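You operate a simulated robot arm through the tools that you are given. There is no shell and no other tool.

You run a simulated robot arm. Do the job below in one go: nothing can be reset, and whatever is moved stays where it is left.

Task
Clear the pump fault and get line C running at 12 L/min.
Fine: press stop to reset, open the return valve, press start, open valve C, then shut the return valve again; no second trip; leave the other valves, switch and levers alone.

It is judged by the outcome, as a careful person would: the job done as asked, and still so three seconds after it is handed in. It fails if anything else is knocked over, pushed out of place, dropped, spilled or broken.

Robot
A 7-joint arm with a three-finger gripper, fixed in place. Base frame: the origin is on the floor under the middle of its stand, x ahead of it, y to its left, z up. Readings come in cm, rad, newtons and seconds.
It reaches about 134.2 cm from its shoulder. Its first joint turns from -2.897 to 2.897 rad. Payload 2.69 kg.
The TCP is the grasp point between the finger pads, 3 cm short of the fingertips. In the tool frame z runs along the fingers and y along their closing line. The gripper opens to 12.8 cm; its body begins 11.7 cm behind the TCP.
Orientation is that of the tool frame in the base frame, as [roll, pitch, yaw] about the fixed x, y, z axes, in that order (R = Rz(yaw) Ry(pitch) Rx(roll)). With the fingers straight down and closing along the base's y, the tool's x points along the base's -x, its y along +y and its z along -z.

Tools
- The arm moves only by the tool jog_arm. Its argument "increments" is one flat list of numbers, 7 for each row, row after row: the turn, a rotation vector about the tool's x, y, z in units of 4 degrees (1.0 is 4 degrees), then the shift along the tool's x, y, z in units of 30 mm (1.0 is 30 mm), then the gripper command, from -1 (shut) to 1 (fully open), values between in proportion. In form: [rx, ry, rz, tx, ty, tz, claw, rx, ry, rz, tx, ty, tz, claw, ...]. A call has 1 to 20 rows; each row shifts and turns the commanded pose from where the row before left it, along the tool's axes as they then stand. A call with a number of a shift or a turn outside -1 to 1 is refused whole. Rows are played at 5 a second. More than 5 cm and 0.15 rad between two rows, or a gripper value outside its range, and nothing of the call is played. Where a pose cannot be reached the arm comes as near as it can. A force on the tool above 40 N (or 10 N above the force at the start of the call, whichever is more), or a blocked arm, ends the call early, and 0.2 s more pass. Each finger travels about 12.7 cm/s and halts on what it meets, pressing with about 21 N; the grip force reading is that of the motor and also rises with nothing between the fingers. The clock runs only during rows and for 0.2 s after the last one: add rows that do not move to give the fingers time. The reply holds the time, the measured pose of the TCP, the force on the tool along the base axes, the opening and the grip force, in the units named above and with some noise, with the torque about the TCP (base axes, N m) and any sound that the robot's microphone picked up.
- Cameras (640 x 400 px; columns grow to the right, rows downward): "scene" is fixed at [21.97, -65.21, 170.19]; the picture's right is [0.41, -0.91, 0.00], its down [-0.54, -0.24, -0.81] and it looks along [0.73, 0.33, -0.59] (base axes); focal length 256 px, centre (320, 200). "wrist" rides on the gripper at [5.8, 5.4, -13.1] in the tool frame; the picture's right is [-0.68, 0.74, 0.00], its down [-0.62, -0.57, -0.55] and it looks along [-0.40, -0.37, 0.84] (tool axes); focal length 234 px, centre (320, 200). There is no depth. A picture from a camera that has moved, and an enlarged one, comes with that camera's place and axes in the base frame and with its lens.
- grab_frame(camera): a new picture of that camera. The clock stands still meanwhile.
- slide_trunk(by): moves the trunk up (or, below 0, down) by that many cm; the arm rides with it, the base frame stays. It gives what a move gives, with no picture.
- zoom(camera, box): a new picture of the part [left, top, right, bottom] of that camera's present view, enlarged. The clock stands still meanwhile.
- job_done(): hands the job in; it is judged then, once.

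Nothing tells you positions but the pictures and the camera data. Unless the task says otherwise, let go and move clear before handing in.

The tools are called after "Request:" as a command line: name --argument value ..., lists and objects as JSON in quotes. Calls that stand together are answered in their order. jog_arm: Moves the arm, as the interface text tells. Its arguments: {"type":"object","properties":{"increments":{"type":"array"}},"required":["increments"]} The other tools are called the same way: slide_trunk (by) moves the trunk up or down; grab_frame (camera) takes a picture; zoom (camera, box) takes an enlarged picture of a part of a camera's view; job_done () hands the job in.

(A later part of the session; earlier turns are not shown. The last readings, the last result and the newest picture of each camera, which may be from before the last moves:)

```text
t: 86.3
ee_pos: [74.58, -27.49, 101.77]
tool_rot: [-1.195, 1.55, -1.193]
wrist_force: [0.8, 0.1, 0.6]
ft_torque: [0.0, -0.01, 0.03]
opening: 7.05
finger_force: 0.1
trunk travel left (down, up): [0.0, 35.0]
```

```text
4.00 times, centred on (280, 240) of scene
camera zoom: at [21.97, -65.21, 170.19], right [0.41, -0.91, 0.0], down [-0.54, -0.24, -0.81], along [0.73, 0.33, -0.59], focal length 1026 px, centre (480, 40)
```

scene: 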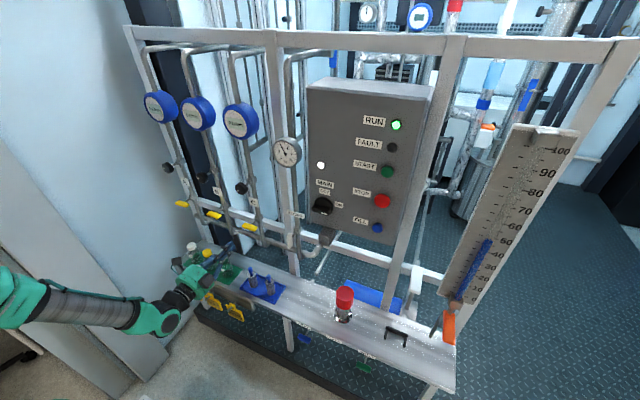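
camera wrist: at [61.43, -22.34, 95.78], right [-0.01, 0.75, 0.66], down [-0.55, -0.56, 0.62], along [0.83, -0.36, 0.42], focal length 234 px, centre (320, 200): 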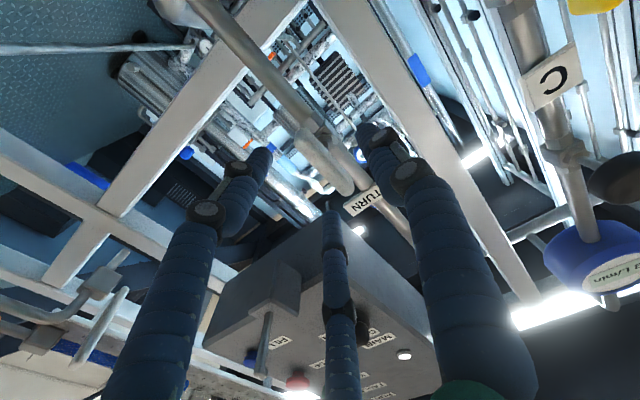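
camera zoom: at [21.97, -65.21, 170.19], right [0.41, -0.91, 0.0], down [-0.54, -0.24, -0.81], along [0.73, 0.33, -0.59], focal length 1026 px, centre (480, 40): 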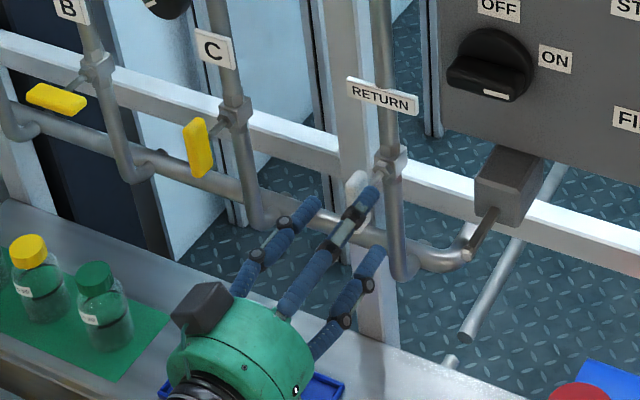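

Centred. Advancing the last ~3 cm and closing on the handle.

Request:
jog_arm --increments '[0, 0, 0, 0, 0.01, 0.33, 0.1, 0, 0, 0, 0, 0.01, 0.33, 0.1, 0, 0, 0, 0, 0.01, 0.3, 0.1, 0, 0, 0, 0, 0, 0, 0.1]'

Request:
jog_arm --increments '[0, 0, 0, 0, 0, 0, -0.4, 0, 0, 0, 0, 0, 0, -0.6, 0, 0, 0, 0, 0, 0, -0.8, 0, 0, 0, 0, 0, 0, -1, 0, 0, 0, 0, 0, 0, -1]'

Request:
zoom --camera "scene" --box '[200, 90, 320, 270]'

Request:
grab_frame --camera "wrist"

```text
t: 87.3
ee_pos: [77.56, -27.48, 101.88]
tool_rot: [-1.194, 1.549, -1.19]
wrist_force: [0.9, 0.5, -0.1]
ft_torque: [-0.01, 0.02, -0.02]
opening: 7.03
finger_force: 0.1
trunk travel left (down, up): [0.0, 35.0]
```

```text
t: 88.5
ee_pos: [77.53, -27.63, 101.81]
tool_rot: [-1.17, 1.55, -1.167]
wrist_force: [2.8, -1.2, 2.3]
ft_torque: [0.54, -0.11, -0.03]
opening: 2.2
finger_force: 45.2
trunk travel left (down, up): [0.0, 35.0]
```

```text
2.22 times, centred on (260, 180) of scene
camera zoom: at [21.97, -65.21, 170.19], right [0.41, -0.91, 0.0], down [-0.54, -0.24, -0.81], along [0.73, 0.33, -0.59], focal length 570 px, centre (453, 244)
```

zoom: 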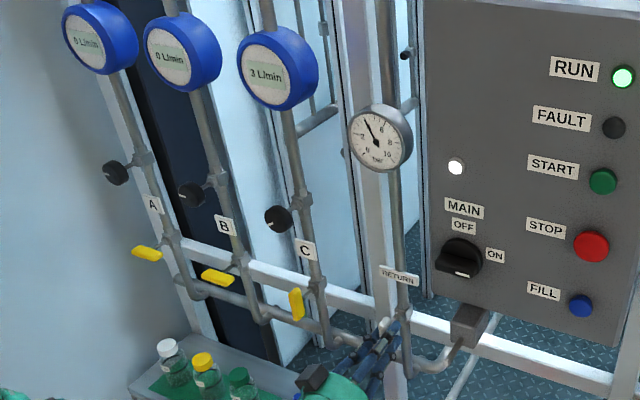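

```text
taken
camera wrist: at [64.37, -22.38, 95.84], right [-0.01, 0.75, 0.66], down [-0.55, -0.56, 0.62], along [0.83, -0.36, 0.42], focal length 234 px, centre (320, 200)
```

wrist: 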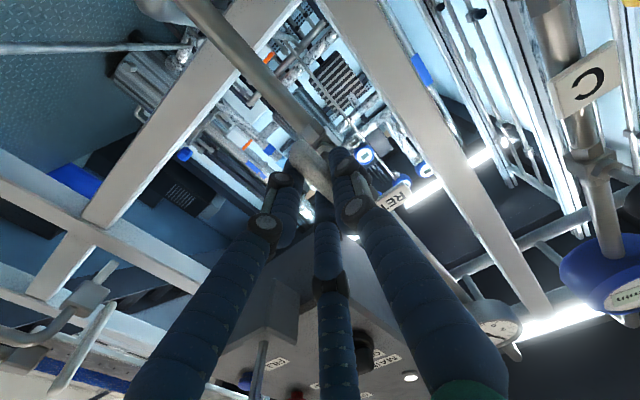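

Balanced grip on RETURN. I'll close it clockwise in steps, watching pressure and flow to avoid a trip.

Request:
jog_arm --increments '[0, 0, 0.8, 0, 0, 0, -1, 0, 0, 0.8, 0, 0, 0, -1, 0, 0, 0.8, 0, 0, 0, -1, 0, 0, 0.8, 0, 0, 0, -1, 0, 0, 0.8, 0, 0, 0, -1, 0, 0, 0.8, 0, 0, 0, -1, 0, 0, 0.8, 0, 0, 0, -1, 0, 0, 0, 0, 0, 0, -1]'

Request:
zoom --camera "scene" --box '[210, 80, 330, 160]'

Request:
zoom --camera "scene" --box '[230, 90, 430, 270]'

```text
t: 90.3
ee_pos: [77.55, -27.41, 101.6]
tool_rot: [1.558, 1.197, 1.562]
wrist_force: [5.2, -0.9, -14.5]
ft_torque: [-0.05, 0.3, -0.05]
opening: 2.15
finger_force: 45.3
trunk travel left (down, up): [0.0, 35.0]
```

```text
5.00 times, centred on (270, 120) of scene
camera zoom: at [21.97, -65.21, 170.19], right [0.41, -0.91, 0.0], down [-0.54, -0.24, -0.81], along [0.73, 0.33, -0.59], focal length 1282 px, centre (570, 600)
```

zoom: 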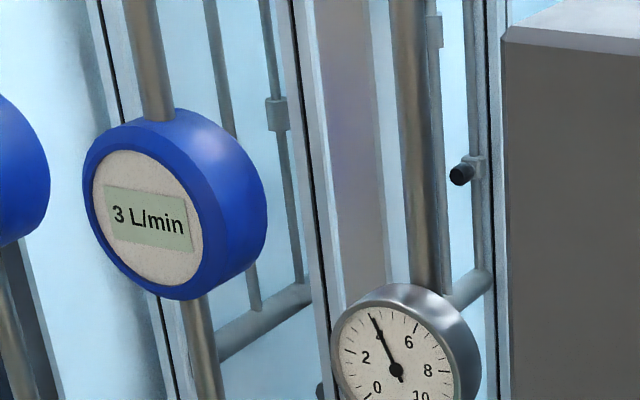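

```text
2.22 times, centred on (330, 180) of scene
camera zoom: at [21.97, -65.21, 170.19], right [0.41, -0.91, 0.0], down [-0.54, -0.24, -0.81], along [0.73, 0.33, -0.59], focal length 570 px, centre (298, 244)
```

zoom: 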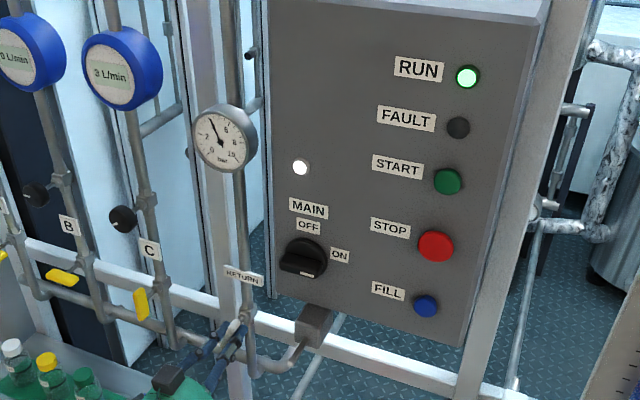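

Pressure 4 bar, flow 3 L/min, RUN still on, about 21° closed. Continuing.

Request:
jog_arm --increments '[0, 0, 0.8, 0.02, 0, 0, -1, 0, 0, 0.8, 0.01, 0, 0, -1, 0, 0, 0.8, 0, 0, 0, -1, 0, 0, 0.8, 0, 0, 0, -1, 0, 0, 0.8, 0, 0, 0, -1, 0, 0, 0.8, 0, 0, 0, -1, 0, 0, 0.8, 0, 0, 0, -1, 0, 0, 0, 0, 0, 0, -1]'

Request:
zoom --camera "scene" --box '[210, 100, 330, 180]'

Request:
zoom --camera "scene" --box '[230, 90, 430, 270]'

```text
t: 92.1
ee_pos: [77.56, -27.37, 101.47]
tool_rot: [1.565, 0.809, 1.571]
wrist_force: [-10.5, 16.5, -22.3]
ft_torque: [-0.12, 0.74, 0.39]
opening: 2.13
finger_force: 45.1
trunk travel left (down, up): [0.0, 35.0]
```

```text
5.00 times, centred on (270, 140) of scene
camera zoom: at [21.97, -65.21, 170.19], right [0.41, -0.91, 0.0], down [-0.54, -0.24, -0.81], along [0.73, 0.33, -0.59], focal length 1282 px, centre (570, 500)
```

zoom: 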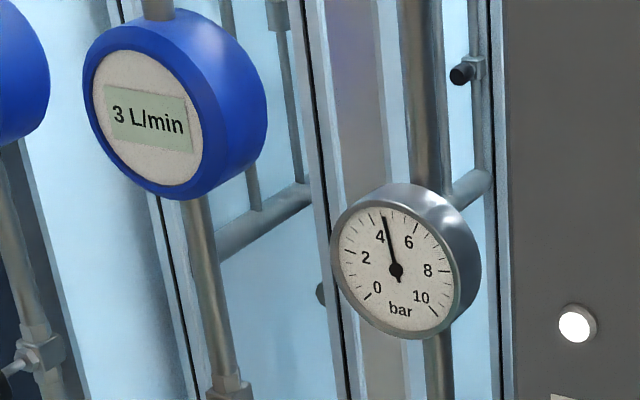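

```text
2.22 times, centred on (330, 180) of scene
camera zoom: at [21.97, -65.21, 170.19], right [0.41, -0.91, 0.0], down [-0.54, -0.24, -0.81], along [0.73, 0.33, -0.59], focal length 570 px, centre (298, 244)
```

zoom: 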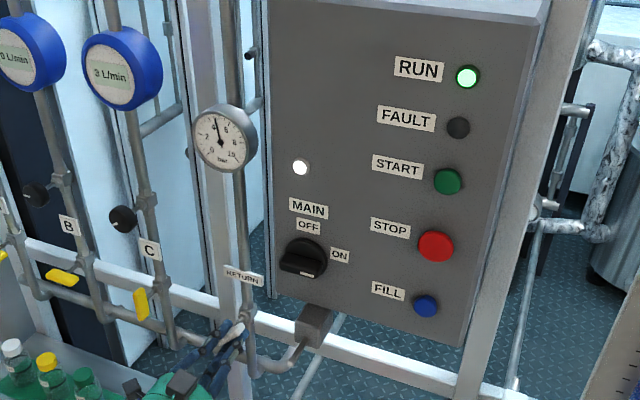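

Pressure is 4.5 bar with 3 L/min. I'll pause a couple of seconds to see whether the readings settle before closing further.

Request:
jog_arm --increments '[0, 0, 0, 0, 0, 0, -1, 0, 0, 0, 0, 0, 0, -1, 0, 0, 0, 0, 0, 0, -1, 0, 0, 0, 0, 0, 0, -1, 0, 0, 0, 0, 0, 0, -1, 0, 0, 0, 0, 0, 0, -1, 0, 0, 0, 0, 0, 0, -1, 0, 0, 0, 0, 0, 0, -1]'

Request:
zoom --camera "scene" --box '[210, 100, 330, 180]'

Request:
zoom --camera "scene" --box '[150, 140, 270, 220]'

```text
t: 93.3
ee_pos: [77.63, -27.22, 101.54]
tool_rot: [1.564, 0.807, 1.571]
wrist_force: [5.8, 2.7, -2.0]
ft_torque: [-0.03, 0.2, -0.04]
opening: 2.16
finger_force: 45.0
trunk travel left (down, up): [0.0, 35.0]
stopped in row 6: the force on the tool passed its limit at 40 N (the readings are from after the stop); the commanded pose is now the measured one
```

```text
5.00 times, centred on (270, 140) of scene
camera zoom: at [21.97, -65.21, 170.19], right [0.41, -0.91, 0.0], down [-0.54, -0.24, -0.81], along [0.73, 0.33, -0.59], focal length 1282 px, centre (570, 500)
```

zoom: 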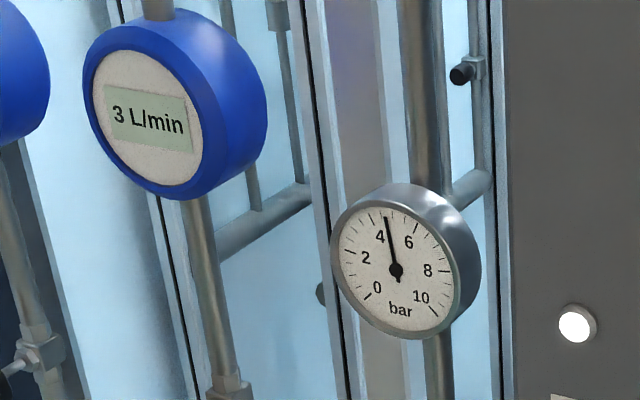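

```text
5.00 times, centred on (210, 180) of scene
camera zoom: at [21.97, -65.21, 170.19], right [0.41, -0.91, 0.0], down [-0.54, -0.24, -0.81], along [0.73, 0.33, -0.59], focal length 1282 px, centre (870, 300)
```

zoom: 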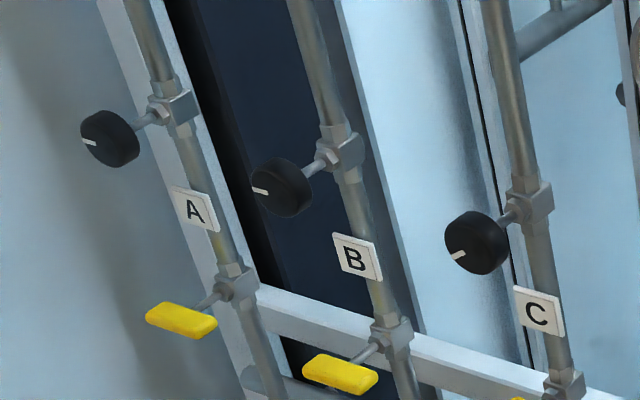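

Readings are steady at 4.5 bar and 3 L/min. I also see black throttle knobs on each line. I'll close RETURN further in small steps and watch how pressure and flow respond.

Request:
jog_arm --increments '[0, 0, 0.8, 0, 0, 0, -1, 0, 0, 0.8, 0, 0, 0, -1, 0, 0, 0.8, 0, 0, 0, -1, 0, 0, 0, 0, 0, 0, -1, 0, 0, 0, 0, 0, 0, -1]'

Request:
zoom --camera "scene" --box '[210, 100, 330, 180]'

```text
t: 94.5
ee_pos: [77.5, -27.29, 101.6]
tool_rot: [1.566, 0.64, 1.571]
wrist_force: [1.8, 18.4, -3.6]
ft_torque: [-0.1, 0.32, 0.45]
opening: 2.13
finger_force: 44.7
trunk travel left (down, up): [0.0, 35.0]
```

```text
5.00 times, centred on (270, 140) of scene
camera zoom: at [21.97, -65.21, 170.19], right [0.41, -0.91, 0.0], down [-0.54, -0.24, -0.81], along [0.73, 0.33, -0.59], focal length 1282 px, centre (570, 500)
```

zoom: 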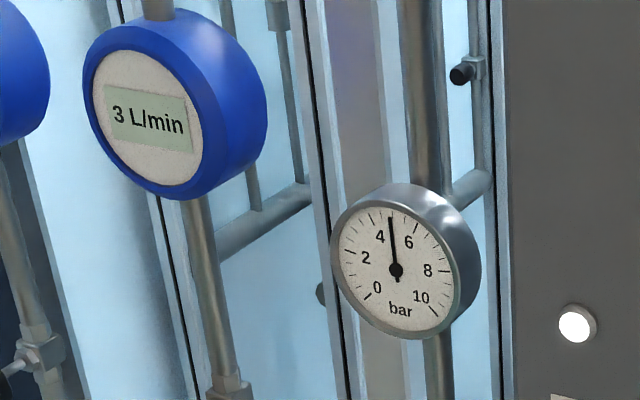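

Pressure is about 4.8 bar and flow is still 3 L/min. Another small step, checking closely for any sharp pressure rise.

Request:
jog_arm --increments '[0, 0, 0.8, 0, 0, 0, -1, 0, 0, 0.8, 0, 0, 0, -1, 0, 0, 0, 0, 0, 0, -1]'

Request:
zoom --camera "scene" --box '[210, 100, 330, 180]'

Request:
zoom --camera "scene" --box '[210, 140, 270, 220]'

```text
t: 95.3
ee_pos: [77.59, -27.28, 101.55]
tool_rot: [1.565, 0.529, 1.574]
wrist_force: [4.6, 28.0, -3.9]
ft_torque: [-0.17, 0.16, 0.47]
opening: 2.17
finger_force: 45.6
trunk travel left (down, up): [0.0, 35.0]
```

```text
5.00 times, centred on (270, 140) of scene
camera zoom: at [21.97, -65.21, 170.19], right [0.41, -0.91, 0.0], down [-0.54, -0.24, -0.81], along [0.73, 0.33, -0.59], focal length 1282 px, centre (570, 500)
```

zoom: 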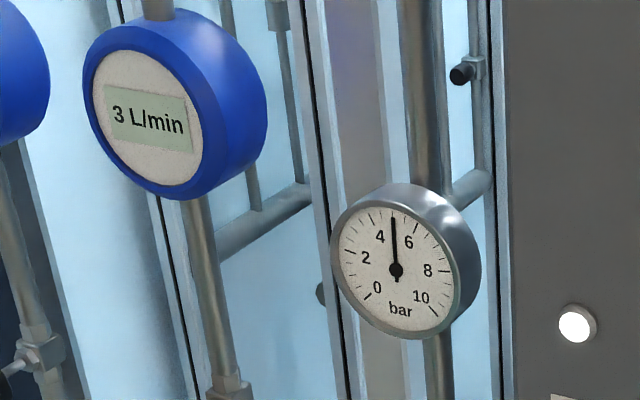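

```text
5.00 times, centred on (240, 180) of scene
camera zoom: at [21.97, -65.21, 170.19], right [0.41, -0.91, 0.0], down [-0.54, -0.24, -0.81], along [0.73, 0.33, -0.59], focal length 1282 px, centre (720, 300)
```

zoom: 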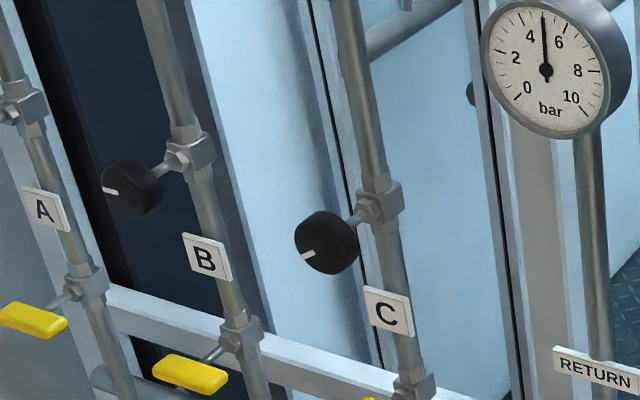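

Pressure is creeping up (5 bar) while C stays at 3 L/min, so line C is limited by its own black throttle knob. Shutting RETURN fully now would risk another trip, so I'll leave it part-open, release it, and open C's throttle first.

Request:
jog_arm --increments '[0, 0, 0, 0, 0, 0, -0.4, 0, 0, 0, 0, 0, 0, 0, 0, 0, 0, 0, 0, 0, 0.1, 0, 0, 0, 0, 0, 0, 0.1, 0, 0, 0, 0, 0, -0.3, 0.1, 0, 0, 0, 0, 0, -0.5, 0.1, 0, 0, 0, 0, 0, -0.7, 0.1, 0, 0, 0, 0, 0, -0.8, 0.1, 0, 0, 0, 0, 0, -0.8, 0.1, 0, 0, 0, 0, 0, -0.6, 0.1, 0, 0, 0, 0, 0, 0, 0.1]'

Request:
zoom --camera "scene" --box '[210, 90, 430, 270]'

```text
t: 97.7
ee_pos: [66.48, -27.48, 101.58]
tool_rot: [1.566, 0.528, 1.573]
wrist_force: [-0.3, 0.2, -0.1]
ft_torque: [-0.04, -0.01, 0.02]
opening: 7.07
finger_force: 0.1
trunk travel left (down, up): [0.0, 35.0]
```

```text
2.22 times, centred on (320, 180) of scene
camera zoom: at [21.97, -65.21, 170.19], right [0.41, -0.91, 0.0], down [-0.54, -0.24, -0.81], along [0.73, 0.33, -0.59], focal length 570 px, centre (320, 244)
```

zoom: 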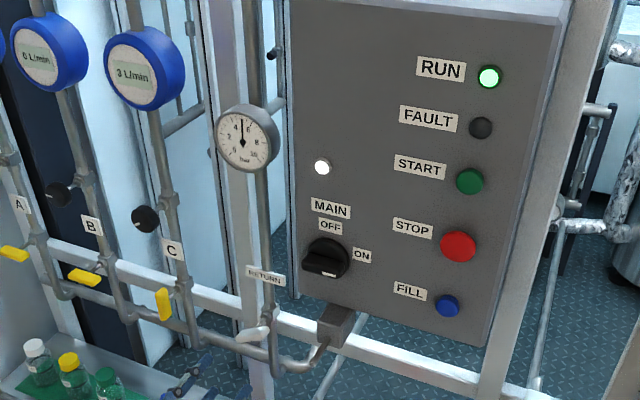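

RETURN sits at about 30° from closed, and the pump is running steadily at 5 bar. I'm raising the trunk and moving in front of C's throttle knob (about (78.7, -9.2, 120.4)).

Request:
slide_trunk --by 19

Request:
jog_arm --increments '[0, 0, 0, 0.753, 0.439, 0, 0.4, 0, 0, 0, 0.753, 0.439, 0, 0.4, 0, 0, 0, 0.753, 0.439, 0, 0.4, 0, 0, 0, 0.753, 0.439, 0, 0.4, 0, 0, 0, 0.753, 0.439, 0, 0.4, 0, 0, 0, 0.753, 0.439, 0, 0.4, 0, 0, 0, 0.753, 0.439, 0, 0.4, 0, 0, 0, 0, 0, 0, 0.4]'

Request:
grab_frame --camera "wrist"

Request:
grab_frame --camera "scene"

```text
t: 99.8
ee_pos: [66.46, -27.43, 120.51]
tool_rot: [1.565, 0.527, 1.573]
wrist_force: [-0.1, 0.0, 1.2]
ft_torque: [-0.03, -0.02, -0.01]
opening: 7.04
finger_force: 0.1
trunk travel left (down, up): [-19.0, 16.0]
```

```text
t: 101.6
ee_pos: [66.35, -9.07, 120.42]
tool_rot: [1.565, 0.53, 1.571]
wrist_force: [-0.2, 0.0, -0.6]
ft_torque: [-0.02, -0.02, -0.01]
opening: 8.96
finger_force: 0.1
trunk travel left (down, up): [-19.0, 16.0]
```

```text
taken
camera wrist: at [53.1, -1.48, 122.03], right [0.0, -0.21, 0.98], down [-0.54, -0.82, -0.18], along [0.84, -0.53, -0.11], focal length 234 px, centre (320, 200)
```

wrist: 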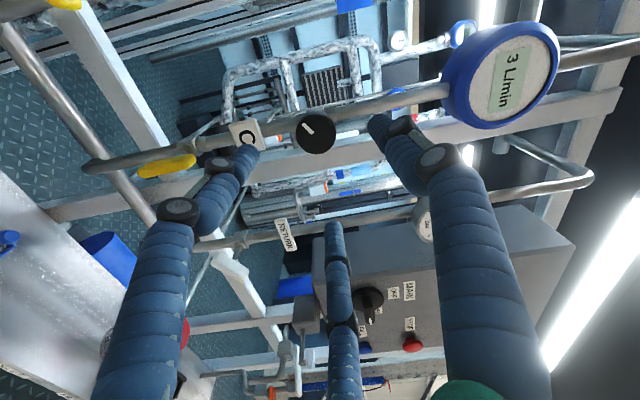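

```text
taken
```

scene: 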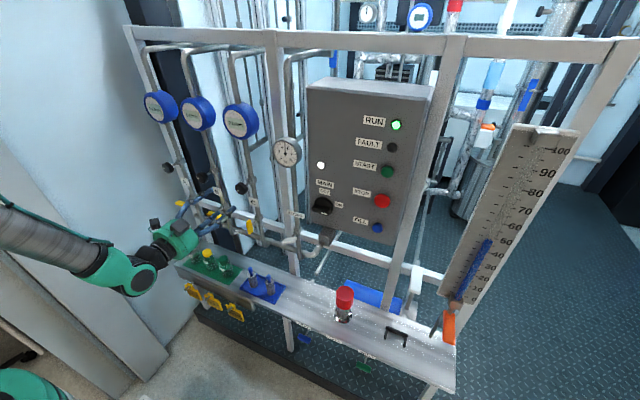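

C's knob is nearly on axis. Centring on it and advancing to about 3 cm short.

Request:
jog_arm --increments '[0, 0, 0, 0.15, -0.135, 0.3, 0.4, 0, 0, 0, 0, 0, 0.5, 0.4, 0, 0, 0, 0, 0, 0.5, 0.4, 0, 0, 0, 0, 0, 0.5, 0.4, 0, 0, 0, 0, 0, 0.5, 0.4, 0, 0, 0, 0, 0, 0.3, 0.4, 0, 0, 0, 0, 0, 0, 0.4]'

Request:
grab_frame --camera "wrist"

Request:
zoom --camera "scene" --box '[180, 140, 300, 240]'

```text
t: 103.2
ee_pos: [74.11, -9.1, 120.07]
tool_rot: [1.565, 0.529, 1.578]
wrist_force: [-0.1, 1.8, -0.2]
ft_torque: [0.01, -0.03, -0.05]
opening: 8.95
finger_force: 0.0
trunk travel left (down, up): [-19.0, 16.0]
```

```text
taken
camera wrist: at [60.87, -1.5, 121.68], right [0.0, -0.21, 0.98], down [-0.54, -0.82, -0.18], along [0.84, -0.53, -0.11], focal length 234 px, centre (320, 200)
```

wrist: 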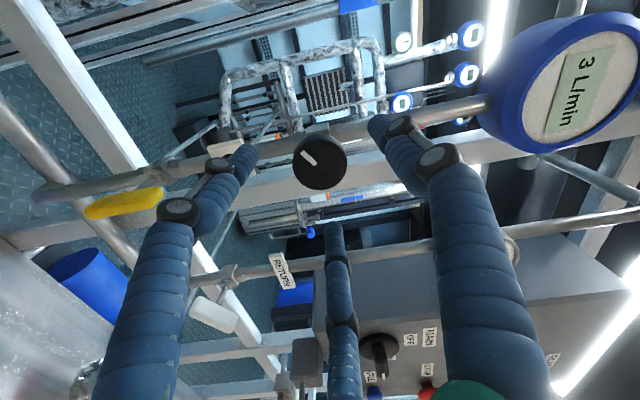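

```text
4.00 times, centred on (240, 190) of scene
camera zoom: at [21.97, -65.21, 170.19], right [0.41, -0.91, 0.0], down [-0.54, -0.24, -0.81], along [0.73, 0.33, -0.59], focal length 1026 px, centre (640, 240)
```

zoom: 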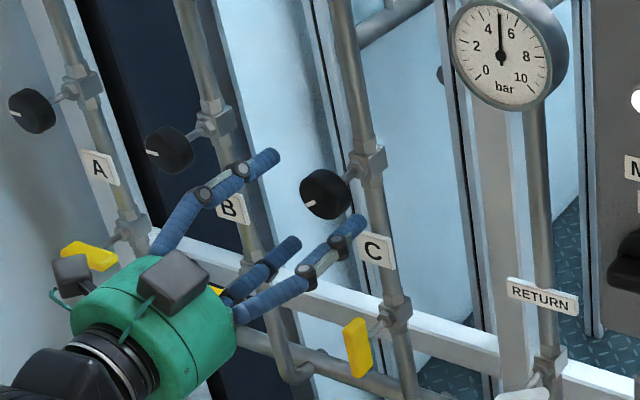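

The knob is perfectly centred. Advancing to envelop it, then closing.

Request:
jog_arm --increments '[0, 0, 0, 0, 0, 0.35, 0.4, 0, 0, 0, 0, 0, 0.35, 0.4, 0, 0, 0, 0, 0, 0.35, 0.4, 0, 0, 0, 0, 0, 0, 0.4]'

Request:
jog_arm --increments '[0, 0, 0, 0, 0, 0, 0.1, 0, 0, 0, 0, 0, 0, -0.2, 0, 0, 0, 0, 0, 0, -0.5, 0, 0, 0, 0, 0, 0, -1, 0, 0, 0, 0, 0, 0, -1]'

Request:
grab_frame --camera "wrist"

Request:
zoom --camera "scene" --box '[180, 100, 300, 200]'

```text
t: 104.2
ee_pos: [77.27, -9.11, 120.13]
tool_rot: [1.568, 0.529, 1.585]
wrist_force: [-0.2, -0.8, -0.6]
ft_torque: [-0.02, 0.01, -0.01]
opening: 8.95
finger_force: 0.1
trunk travel left (down, up): [-19.0, 16.0]
```

```text
t: 105.4
ee_pos: [77.17, -9.09, 120.13]
tool_rot: [1.569, 0.53, 1.586]
wrist_force: [-1.6, 7.1, -7.7]
ft_torque: [-0.01, 0.18, 0.45]
opening: 4.3
finger_force: 45.6
trunk travel left (down, up): [-19.0, 16.0]
```

```text
taken
camera wrist: at [63.91, -1.61, 121.7], right [0.0, -0.21, 0.98], down [-0.54, -0.83, -0.18], along [0.84, -0.52, -0.12], focal length 234 px, centre (320, 200)
```

wrist: 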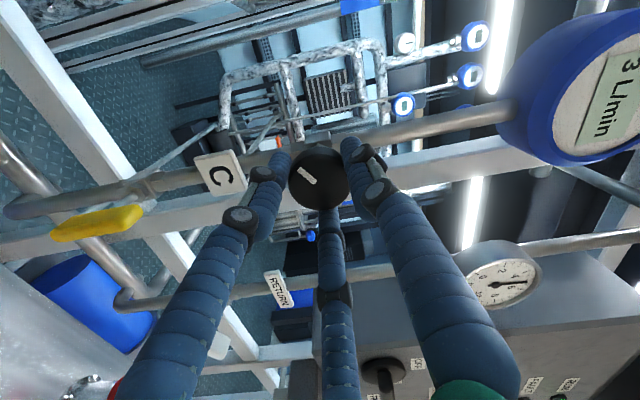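

```text
4.00 times, centred on (240, 150) of scene
camera zoom: at [21.97, -65.21, 170.19], right [0.41, -0.91, 0.0], down [-0.54, -0.24, -0.81], along [0.73, 0.33, -0.59], focal length 1026 px, centre (640, 400)
```

zoom: 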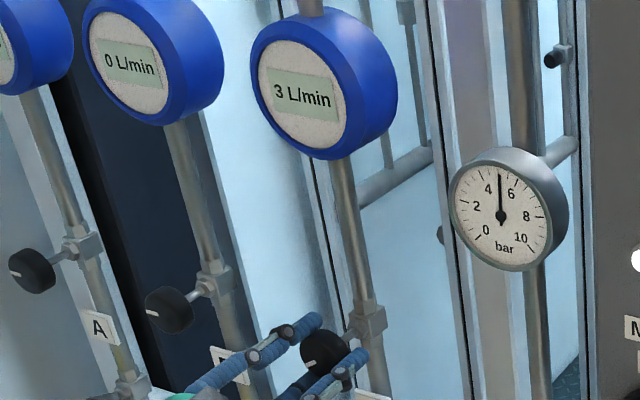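

The knob is gripped. Trying a small counter-clockwise turn to see which way the flow goes.

Request:
jog_arm --increments '[0, 0, -0.7, 0, 0, 0, -1, 0, 0, -0.8, 0, 0, 0, -1, 0, 0, -0.8, 0, 0, 0, -1, 0, 0, -0.8, 0, 0, 0, -1, 0, 0, 0, 0, 0, 0, -1]'

Request:
zoom --camera "scene" --box '[180, 100, 300, 200]'

```text
t: 106.6
ee_pos: [77.37, -9.11, 119.98]
tool_rot: [1.568, 0.745, 1.585]
wrist_force: [-5.3, 10.1, -8.7]
ft_torque: [0.0, 0.26, 0.28]
opening: 4.3
finger_force: 44.9
out of reach, approached as far as the arm can: row 4
trunk travel left (down, up): [-19.0, 16.0]
```

```text
4.00 times, centred on (240, 150) of scene
camera zoom: at [21.97, -65.21, 170.19], right [0.41, -0.91, 0.0], down [-0.54, -0.24, -0.81], along [0.73, 0.33, -0.59], focal length 1026 px, centre (640, 400)
```

zoom: 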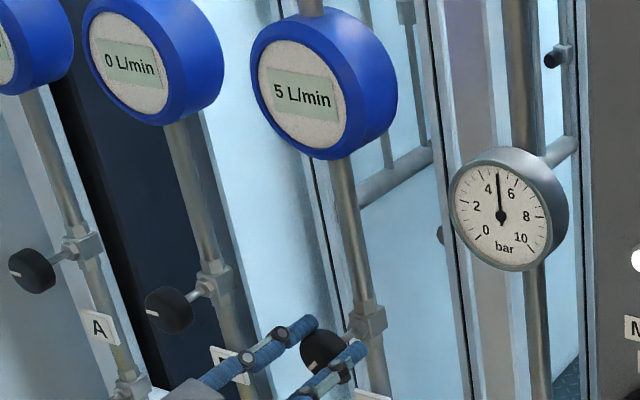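

Counter-clockwise opens it: flow rose to 5 L/min and pressure eased. Continuing; one row reported a reach limit, so I'll go gently.

Request:
jog_arm --increments '[0, 0, -0.8, 0, 0, 0, -1, 0, 0, -0.8, 0, 0, 0, -1, 0, 0, -0.8, 0, 0, 0, -1, 0, 0, 0, 0, 0, 0, -1]'

Request:
zoom --camera "scene" --box '[180, 100, 300, 200]'

```text
t: 107.6
ee_pos: [77.18, -9.06, 119.96]
tool_rot: [1.569, 0.916, 1.583]
wrist_force: [-3.6, 28.4, -11.7]
ft_torque: [-0.02, 0.34, 1.19]
opening: 4.31
finger_force: 45.2
trunk travel left (down, up): [-19.0, 16.0]
```

```text
4.00 times, centred on (240, 150) of scene
camera zoom: at [21.97, -65.21, 170.19], right [0.41, -0.91, 0.0], down [-0.54, -0.24, -0.81], along [0.73, 0.33, -0.59], focal length 1026 px, centre (640, 400)
```

zoom: 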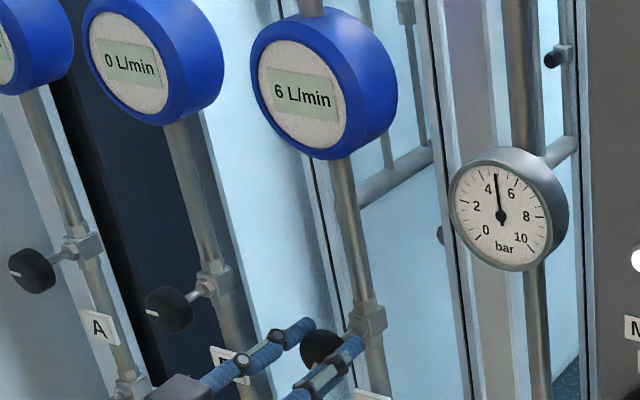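

6 L/min. Relieving the side load slightly and continuing to open.

Request:
jog_arm --increments '[0, 0, -0.5, 0.03, 0.04, 0, -1, 0, 0, -0.8, 0, 0, 0, -1, 0, 0, -0.8, 0, 0, 0, -1, 0, 0, -0.8, 0, 0, 0, -1, 0, 0, 0, 0, 0, 0, -1]'

Request:
zoom --camera "scene" --box '[180, 100, 300, 200]'

```text
t: 108.8
ee_pos: [77.17, -8.98, 119.97]
tool_rot: [1.569, 1.116, 1.584]
wrist_force: [-12.1, 20.9, -17.5]
ft_torque: [-0.01, 0.55, 0.4]
opening: 4.27
finger_force: 44.9
trunk travel left (down, up): [-19.0, 16.0]
```

```text
4.00 times, centred on (240, 150) of scene
camera zoom: at [21.97, -65.21, 170.19], right [0.41, -0.91, 0.0], down [-0.54, -0.24, -0.81], along [0.73, 0.33, -0.59], focal length 1026 px, centre (640, 400)
```

zoom: 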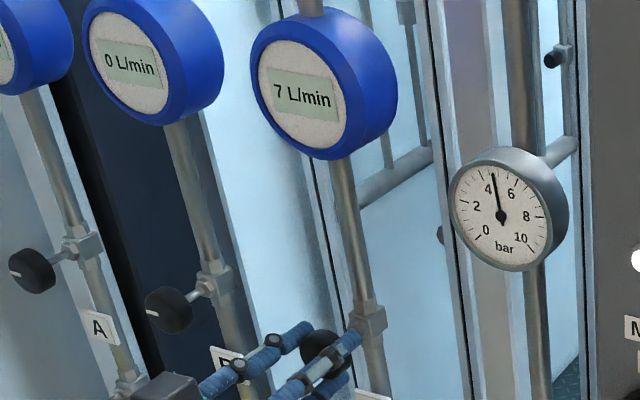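

7 L/min at 4.5 bar. Continuing to open the throttle.

Request:
jog_arm --increments '[0, 0, -0.8, 0.02, 0.03, 0, -1, 0, 0, -0.8, 0.02, 0, 0, -1, 0, 0, -0.8, 0, 0, 0, -1, 0, 0, -0.8, 0, 0, 0, -1, 0, 0, -0.8, 0, 0, 0, -1, 0, 0, -0.8, 0, 0, 0, -1, 0, 0, 0, 0, 0, 0, -1]'

Request:
zoom --camera "scene" --box '[180, 100, 300, 200]'

```text
t: 110.4
ee_pos: [77.29, -8.99, 119.99]
tool_rot: [1.546, 1.452, 1.563]
wrist_force: [-12.5, 12.7, -15.7]
ft_torque: [-0.04, 0.44, -0.16]
opening: 4.27
finger_force: 45.3
out of reach, approached as far as the arm can: row 6
trunk travel left (down, up): [-19.0, 16.0]
```

```text
4.00 times, centred on (240, 150) of scene
camera zoom: at [21.97, -65.21, 170.19], right [0.41, -0.91, 0.0], down [-0.54, -0.24, -0.81], along [0.73, 0.33, -0.59], focal length 1026 px, centre (640, 400)
```

zoom: 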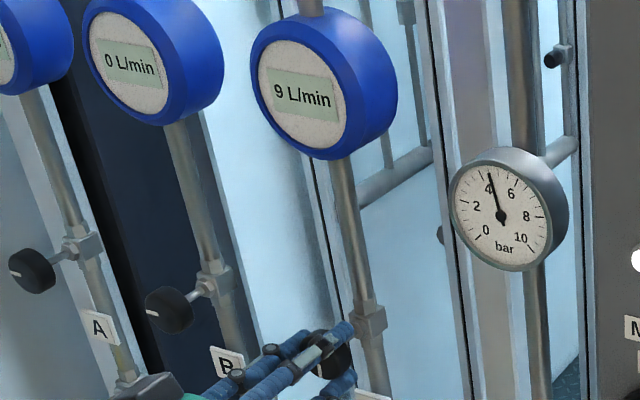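

9 L/min at about 4.1 bar. A little more opening.

Request:
jog_arm --increments '[0, 0, -0.8, 0, 0.02, 0, -1, 0, 0, -0.8, 0, 0, 0, -1, 0, 0, -0.8, 0, 0, 0, -1, 0, 0, -0.8, 0, 0, 0, -1, 0, 0, 0, 0, 0, 0, -1]'

Request:
zoom --camera "scene" --box '[180, 100, 300, 200]'

```text
t: 111.6
ee_pos: [77.28, -9.03, 120.11]
tool_rot: [-1.528, 1.524, -1.512]
wrist_force: [-3.1, 23.7, -19.2]
ft_torque: [-0.04, 0.47, 0.55]
opening: 4.31
finger_force: 45.5
out of reach, approached as far as the arm can: row 4
trunk travel left (down, up): [-19.0, 16.0]
```

```text
4.00 times, centred on (240, 150) of scene
camera zoom: at [21.97, -65.21, 170.19], right [0.41, -0.91, 0.0], down [-0.54, -0.24, -0.81], along [0.73, 0.33, -0.59], focal length 1026 px, centre (640, 400)
```

zoom: 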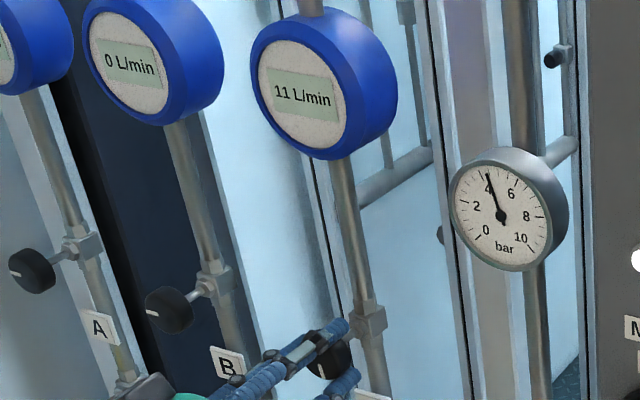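

11 L/min at 3.9 bar with RETURN still part-open, which is close enough for now. Releasing the knob and backing off.

Request:
jog_arm --increments '[0, 0, 0, 0, 0, 0, -0.2, 0, 0, 0, 0, 0, 0, 0.1, 0, 0, 0, 0, 0, 0, 0.4, 0, 0, 0, 0, 0, 0, 0.4, 0, 0, 0, 0, 0, -0.3, 0.4, 0, 0, 0, 0, 0, -0.5, 0.4, 0, 0, 0, 0, 0, -0.7, 0.4, 0, 0, 0, 0, 0, -0.8, 0.4, 0, 0, 0, 0, 0, -0.8, 0.4, 0, 0, 0, 0, 0, -0.6, 0.3, 0, 0, 0, 0, 0, 0, 0.1]'

Request:
zoom --camera "scene" --box '[180, 100, 300, 200]'

```text
t: 114.0
ee_pos: [65.93, -9.2, 120.07]
tool_rot: [-1.496, 1.526, -1.479]
wrist_force: [-0.4, -0.3, -0.8]
ft_torque: [0.02, 0.01, 0.01]
opening: 7.01
finger_force: 0.1
trunk travel left (down, up): [-19.0, 16.0]
```

```text
4.00 times, centred on (240, 150) of scene
camera zoom: at [21.97, -65.21, 170.19], right [0.41, -0.91, 0.0], down [-0.54, -0.24, -0.81], along [0.73, 0.33, -0.59], focal length 1026 px, centre (640, 400)
```

zoom: 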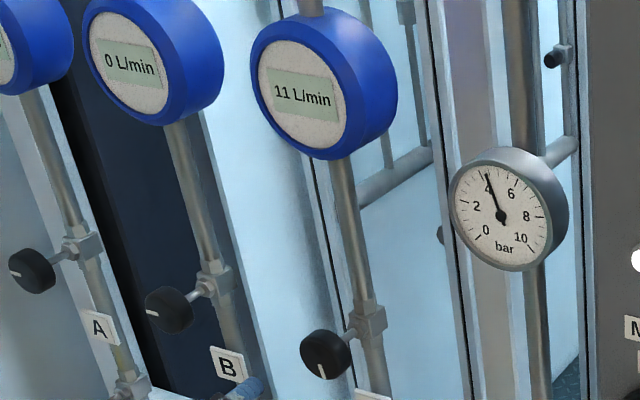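

C stays at 11 L/min. Lowering the trunk, rolling the tool back to match the RETURN handle's angle (about 30°), and moving over.

Request:
slide_trunk --by -19

Request:
jog_arm --increments '[0, 0, 1, 0, 0, 0, 0.1, 0, 0, 1, 0, 0, 0, 0.1, 0, 0, 1, 0, 0, 0, 0.1, 0, 0, 1, 0, 0, 0, 0.1, 0, 0, 1, 0, 0, 0, 0.1, 0, 0, 1, 0, 0, 0, 0.1, 0, 0, 1, 0, 0, 0, 0.1, 0, 0, 1, 0, 0, 0, 0.1, 0, 0, 1, 0, 0, 0, 0.1, 0, 0, 1, 0, 0, 0, 0.1, 0, 0, 1, 0, 0, 0, 0.1, 0, 0, 1, 0, 0, 0, 0.1, 0, 0, 1, 0, 0, 0, 0.1, 0, 0, 1, 0, 0, 0, 0.1, 0, 0, 1, 0, 0, 0, 0.1, 0, 0, 0.57, 0, 0, 0, 0.1]'

Request:
jog_arm --increments '[0, 0, 0, -0.76, -0.42, 0, 0.1, 0, 0, 0, -0.76, -0.42, 0, 0.1, 0, 0, 0, -0.76, -0.42, 0, 0.1, 0, 0, 0, -0.76, -0.42, 0, 0.1, 0, 0, 0, -0.76, -0.42, 0, 0.1, 0, 0, 0, -0.76, -0.42, 0, 0.1, 0, 0, 0, -0.75, -0.42, 0, 0.1, 0, 0, 0, 0, 0, 0, 0.1]'

Request:
grab_frame --camera "wrist"

Request:
zoom --camera "scene" --box '[200, 100, 340, 270]'

```text
t: 116.1
ee_pos: [66.03, -9.31, 101.04]
tool_rot: [-1.492, 1.524, -1.477]
wrist_force: [-0.8, -0.1, 0.5]
ft_torque: [0.02, 0.0, 0.0]
opening: 7.03
finger_force: 0.0
trunk travel left (down, up): [0.0, 35.0]
```

```text
t: 119.5
ee_pos: [65.88, -9.35, 100.95]
tool_rot: [1.568, 0.529, 1.582]
wrist_force: [0.2, 0.1, 0.1]
ft_torque: [-0.01, -0.02, 0.03]
opening: 7.03
finger_force: 0.1
trunk travel left (down, up): [0.0, 35.0]
```

```text
t: 121.3
ee_pos: [66.29, -27.42, 101.39]
tool_rot: [1.568, 0.531, 1.583]
wrist_force: [-0.2, -0.2, -0.1]
ft_torque: [-0.02, 0.0, -0.01]
opening: 7.05
finger_force: 0.0
trunk travel left (down, up): [0.0, 35.0]
```

```text
taken
camera wrist: at [53.03, -19.97, 103.15], right [0.0, -0.21, 0.98], down [-0.54, -0.82, -0.18], along [0.84, -0.52, -0.11], focal length 234 px, centre (320, 200)
```

wrist: 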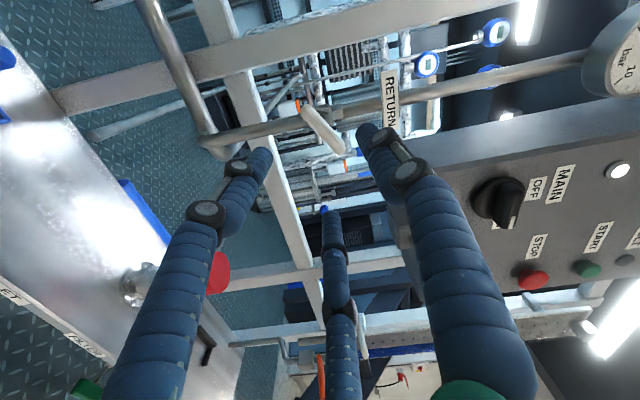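

```text
2.35 times, centred on (270, 185) of scene
camera zoom: at [21.97, -65.21, 170.19], right [0.41, -0.91, 0.0], down [-0.54, -0.24, -0.81], along [0.73, 0.33, -0.59], focal length 603 px, centre (438, 235)
```

zoom: 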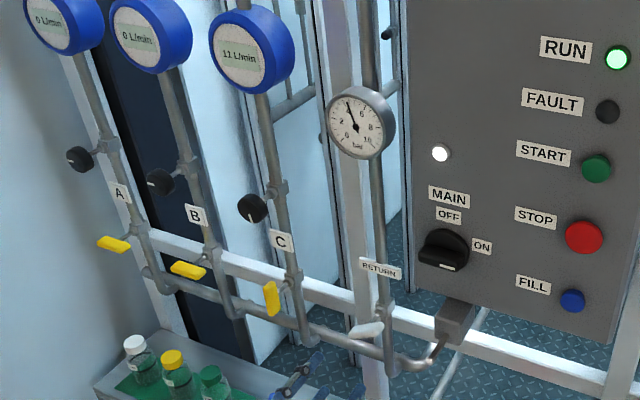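

The handle is well lined up with the fingers. Advancing to grasp.

Request:
jog_arm --increments '[0, 0, 0, 0, 0, 0.5, 0.1, 0, 0, 0, 0, 0, 0.5, 0.1, 0, 0, 0, 0, 0, 0.5, 0.1, 0, 0, 0, 0, 0, 0.5, 0.1, 0, 0, 0, 0, 0, 0.5, 0.1, 0, 0, 0, 0, 0, 0.4, 0.1, 0, 0, 0, 0, 0, 0, 0.1]'

Request:
grab_frame --camera "wrist"

```text
t: 122.9
ee_pos: [75.01, -27.35, 101.53]
tool_rot: [1.567, 0.531, 1.583]
wrist_force: [0.2, 1.1, -0.1]
ft_torque: [0.01, 0.01, 0.02]
opening: 7.01
finger_force: 0.1
trunk travel left (down, up): [0.0, 35.0]
```

```text
taken
camera wrist: at [61.66, -19.88, 103.16], right [0.0, -0.21, 0.98], down [-0.54, -0.82, -0.18], along [0.84, -0.52, -0.11], focal length 234 px, centre (320, 200)
```

wrist: 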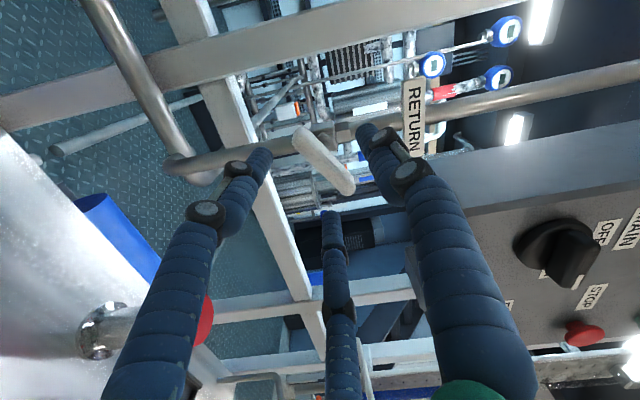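

Still aligned. Final 2.5 cm, then close on the handle.

Request:
jog_arm --increments '[0, 0, 0, 0, 0.03, 0.28, 0.1, 0, 0, 0, 0, 0.02, 0.28, 0.1, 0, 0, 0, 0, 0, 0.28, 0.1, 0, 0, 0, 0, 0, 0, 0.1]'

Request:
jog_arm --increments '[0, 0, 0, 0, 0, 0, -0.4, 0, 0, 0, 0, 0, 0, -0.6, 0, 0, 0, 0, 0, 0, -0.8, 0, 0, 0, 0, 0, 0, -1, 0, 0, 0, 0, 0, 0, -1]'

Request:
zoom --camera "scene" --box '[200, 100, 340, 270]'

```text
t: 123.9
ee_pos: [77.47, -27.28, 101.66]
tool_rot: [1.569, 0.53, 1.582]
wrist_force: [-0.5, -0.1, -0.2]
ft_torque: [0.01, 0.03, -0.04]
opening: 7.02
finger_force: 0.1
trunk travel left (down, up): [0.0, 35.0]
```

```text
t: 125.1
ee_pos: [77.41, -27.32, 101.63]
tool_rot: [1.568, 0.528, 1.582]
wrist_force: [-1.1, -2.1, -6.5]
ft_torque: [-0.03, 0.25, -0.2]
opening: 2.19
finger_force: 44.9
trunk travel left (down, up): [0.0, 35.0]
```

```text
2.35 times, centred on (270, 185) of scene
camera zoom: at [21.97, -65.21, 170.19], right [0.41, -0.91, 0.0], down [-0.54, -0.24, -0.81], along [0.73, 0.33, -0.59], focal length 603 px, centre (438, 235)
```

zoom: 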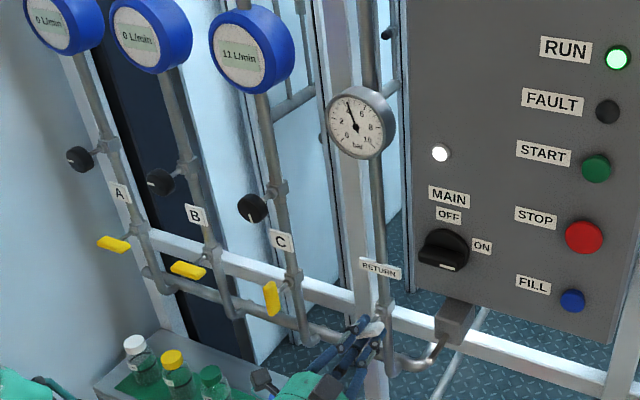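

Good grip. Closing RETURN the rest of the way in two steps, watching pressure.

Request:
jog_arm --increments '[0, 0, 0.8, 0, 0, 0, -1, 0, 0, 0.8, 0, 0, 0, -1, 0, 0, 0.8, 0, 0, 0, -1, 0, 0, 0.8, 0, 0, 0, -1, 0, 0, 0, 0, 0, 0, -1]'

Request:
zoom --camera "scene" --box '[200, 90, 320, 170]'

```text
t: 126.3
ee_pos: [77.48, -27.27, 101.47]
tool_rot: [1.57, 0.304, 1.586]
wrist_force: [3.3, 5.6, -12.4]
ft_torque: [-0.06, 0.46, -0.01]
opening: 2.15
finger_force: 44.8
trunk travel left (down, up): [0.0, 35.0]
```

```text
5.00 times, centred on (260, 130) of scene
camera zoom: at [21.97, -65.21, 170.19], right [0.41, -0.91, 0.0], down [-0.54, -0.24, -0.81], along [0.73, 0.33, -0.59], focal length 1282 px, centre (620, 550)
```

zoom: 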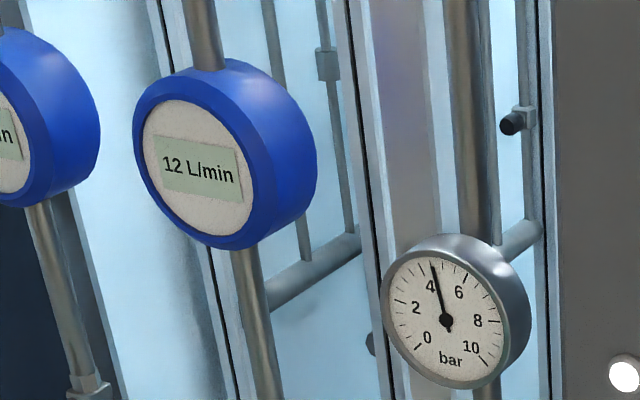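

12 L/min at about 4.2 bar. Closing the final ~17° to the stop.

Request:
jog_arm --increments '[0, 0, 0.8, 0, 0, 0, -1, 0, 0, 0.8, 0, 0, 0, -1, 0, 0, 0.8, 0, -0.02, 0, -1, 0, 0, 0.8, 0, 0, 0, -1, 0, 0, 0.8, 0, 0, 0, -1, 0, 0, 0.7, 0, 0, 0, -1, 0, 0, 0, 0, 0, 0, -1]'

Request:
zoom --camera "scene" --box '[200, 90, 320, 170]'

Request:
zoom --camera "scene" --box '[240, 190, 340, 270]'

```text
t: 127.9
ee_pos: [77.46, -27.0, 101.54]
tool_rot: [1.569, -0.02, 1.586]
wrist_force: [-9.3, 32.0, -15.6]
ft_torque: [-0.79, 0.11, 1.59]
opening: 2.16
finger_force: 44.7
trunk travel left (down, up): [0.0, 35.0]
```

```text
5.00 times, centred on (260, 130) of scene
camera zoom: at [21.97, -65.21, 170.19], right [0.41, -0.91, 0.0], down [-0.54, -0.24, -0.81], along [0.73, 0.33, -0.59], focal length 1282 px, centre (620, 550)
```

zoom: 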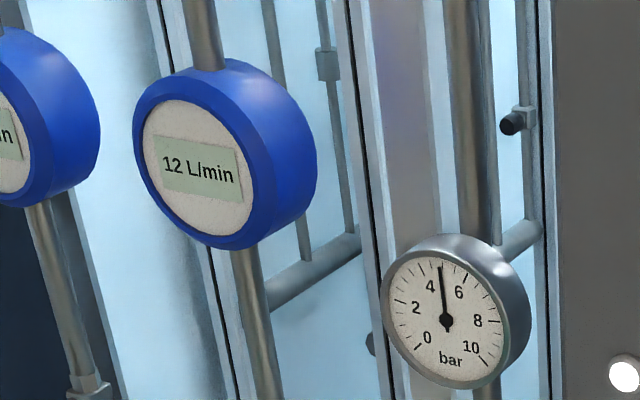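

```text
5.00 times, centred on (290, 230) of scene
camera zoom: at [21.97, -65.21, 170.19], right [0.41, -0.91, 0.0], down [-0.54, -0.24, -0.81], along [0.73, 0.33, -0.59], focal length 1282 px, centre (470, 50)
```

zoom: 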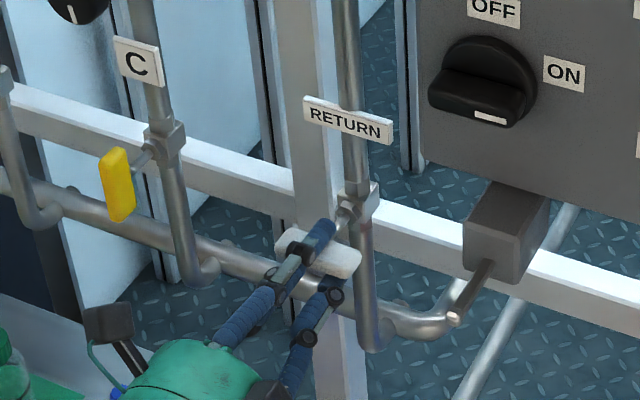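

RETURN is shut against its stop and C reads 12 L/min. Releasing, backing out, and letting the readings settle.

Request:
jog_arm --increments '[0, 0, 0, 0, 0, 0, -0.4, 0, 0, 0, 0, 0, 0, 0, 0, 0, 0, 0, 0, 0, 0.1, 0, 0, 0, 0, 0, 0, 0.1, 0, 0, 0, 0, 0, -0.3, 0.1, 0, 0, 0, 0, 0, -0.5, 0.1, 0, 0, 0, 0, 0, -0.7, 0.1, 0, 0, 0, 0, 0, -0.8, 0.1, 0, 0, 0, 0, 0, -0.8, 0.1, 0, 0, 0, 0, 0, -0.6, 0.1, 0, 0, 0, 0, 0, 0, 0.1]'

Request:
zoom --camera "scene" --box '[200, 90, 320, 170]'

Request:
zoom --camera "scene" --box '[150, 80, 430, 270]'

Request:
zoom --camera "scene" --box '[240, 190, 340, 270]'

```text
t: 130.3
ee_pos: [66.39, -27.52, 101.6]
tool_rot: [1.566, -0.021, 1.584]
wrist_force: [0.4, 1.0, -0.3]
ft_torque: [-0.02, -0.01, 0.03]
opening: 7.05
finger_force: 0.1
trunk travel left (down, up): [0.0, 35.0]
```

```text
5.00 times, centred on (260, 130) of scene
camera zoom: at [21.97, -65.21, 170.19], right [0.41, -0.91, 0.0], down [-0.54, -0.24, -0.81], along [0.73, 0.33, -0.59], focal length 1282 px, centre (620, 550)
```

zoom: 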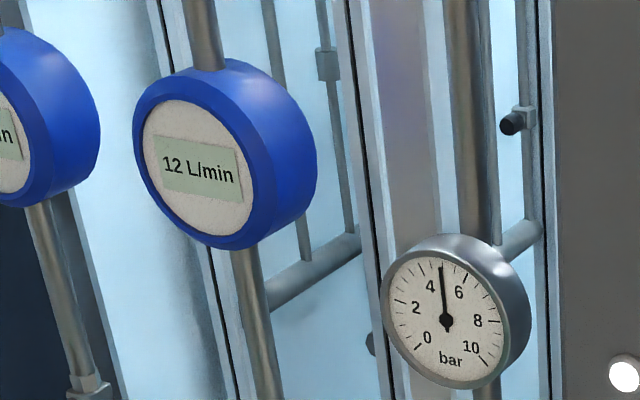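

```text
2.11 times, centred on (290, 175) of scene
camera zoom: at [21.97, -65.21, 170.19], right [0.41, -0.91, 0.0], down [-0.54, -0.24, -0.81], along [0.73, 0.33, -0.59], focal length 540 px, centre (383, 253)
```

zoom: 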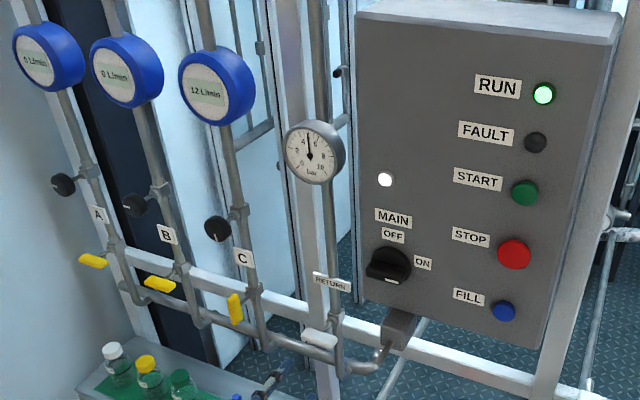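

```text
5.00 times, centred on (290, 230) of scene
camera zoom: at [21.97, -65.21, 170.19], right [0.41, -0.91, 0.0], down [-0.54, -0.24, -0.81], along [0.73, 0.33, -0.59], focal length 1282 px, centre (470, 50)
```

zoom: 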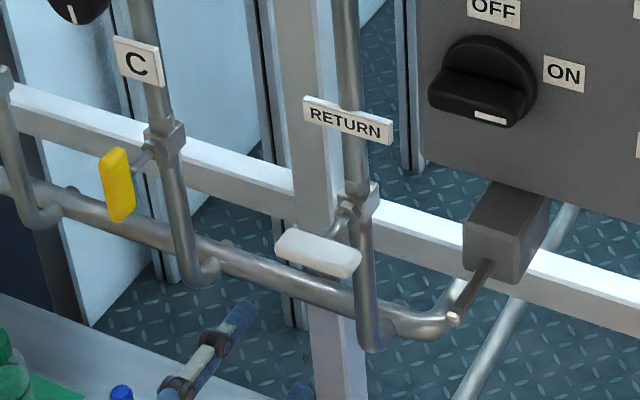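

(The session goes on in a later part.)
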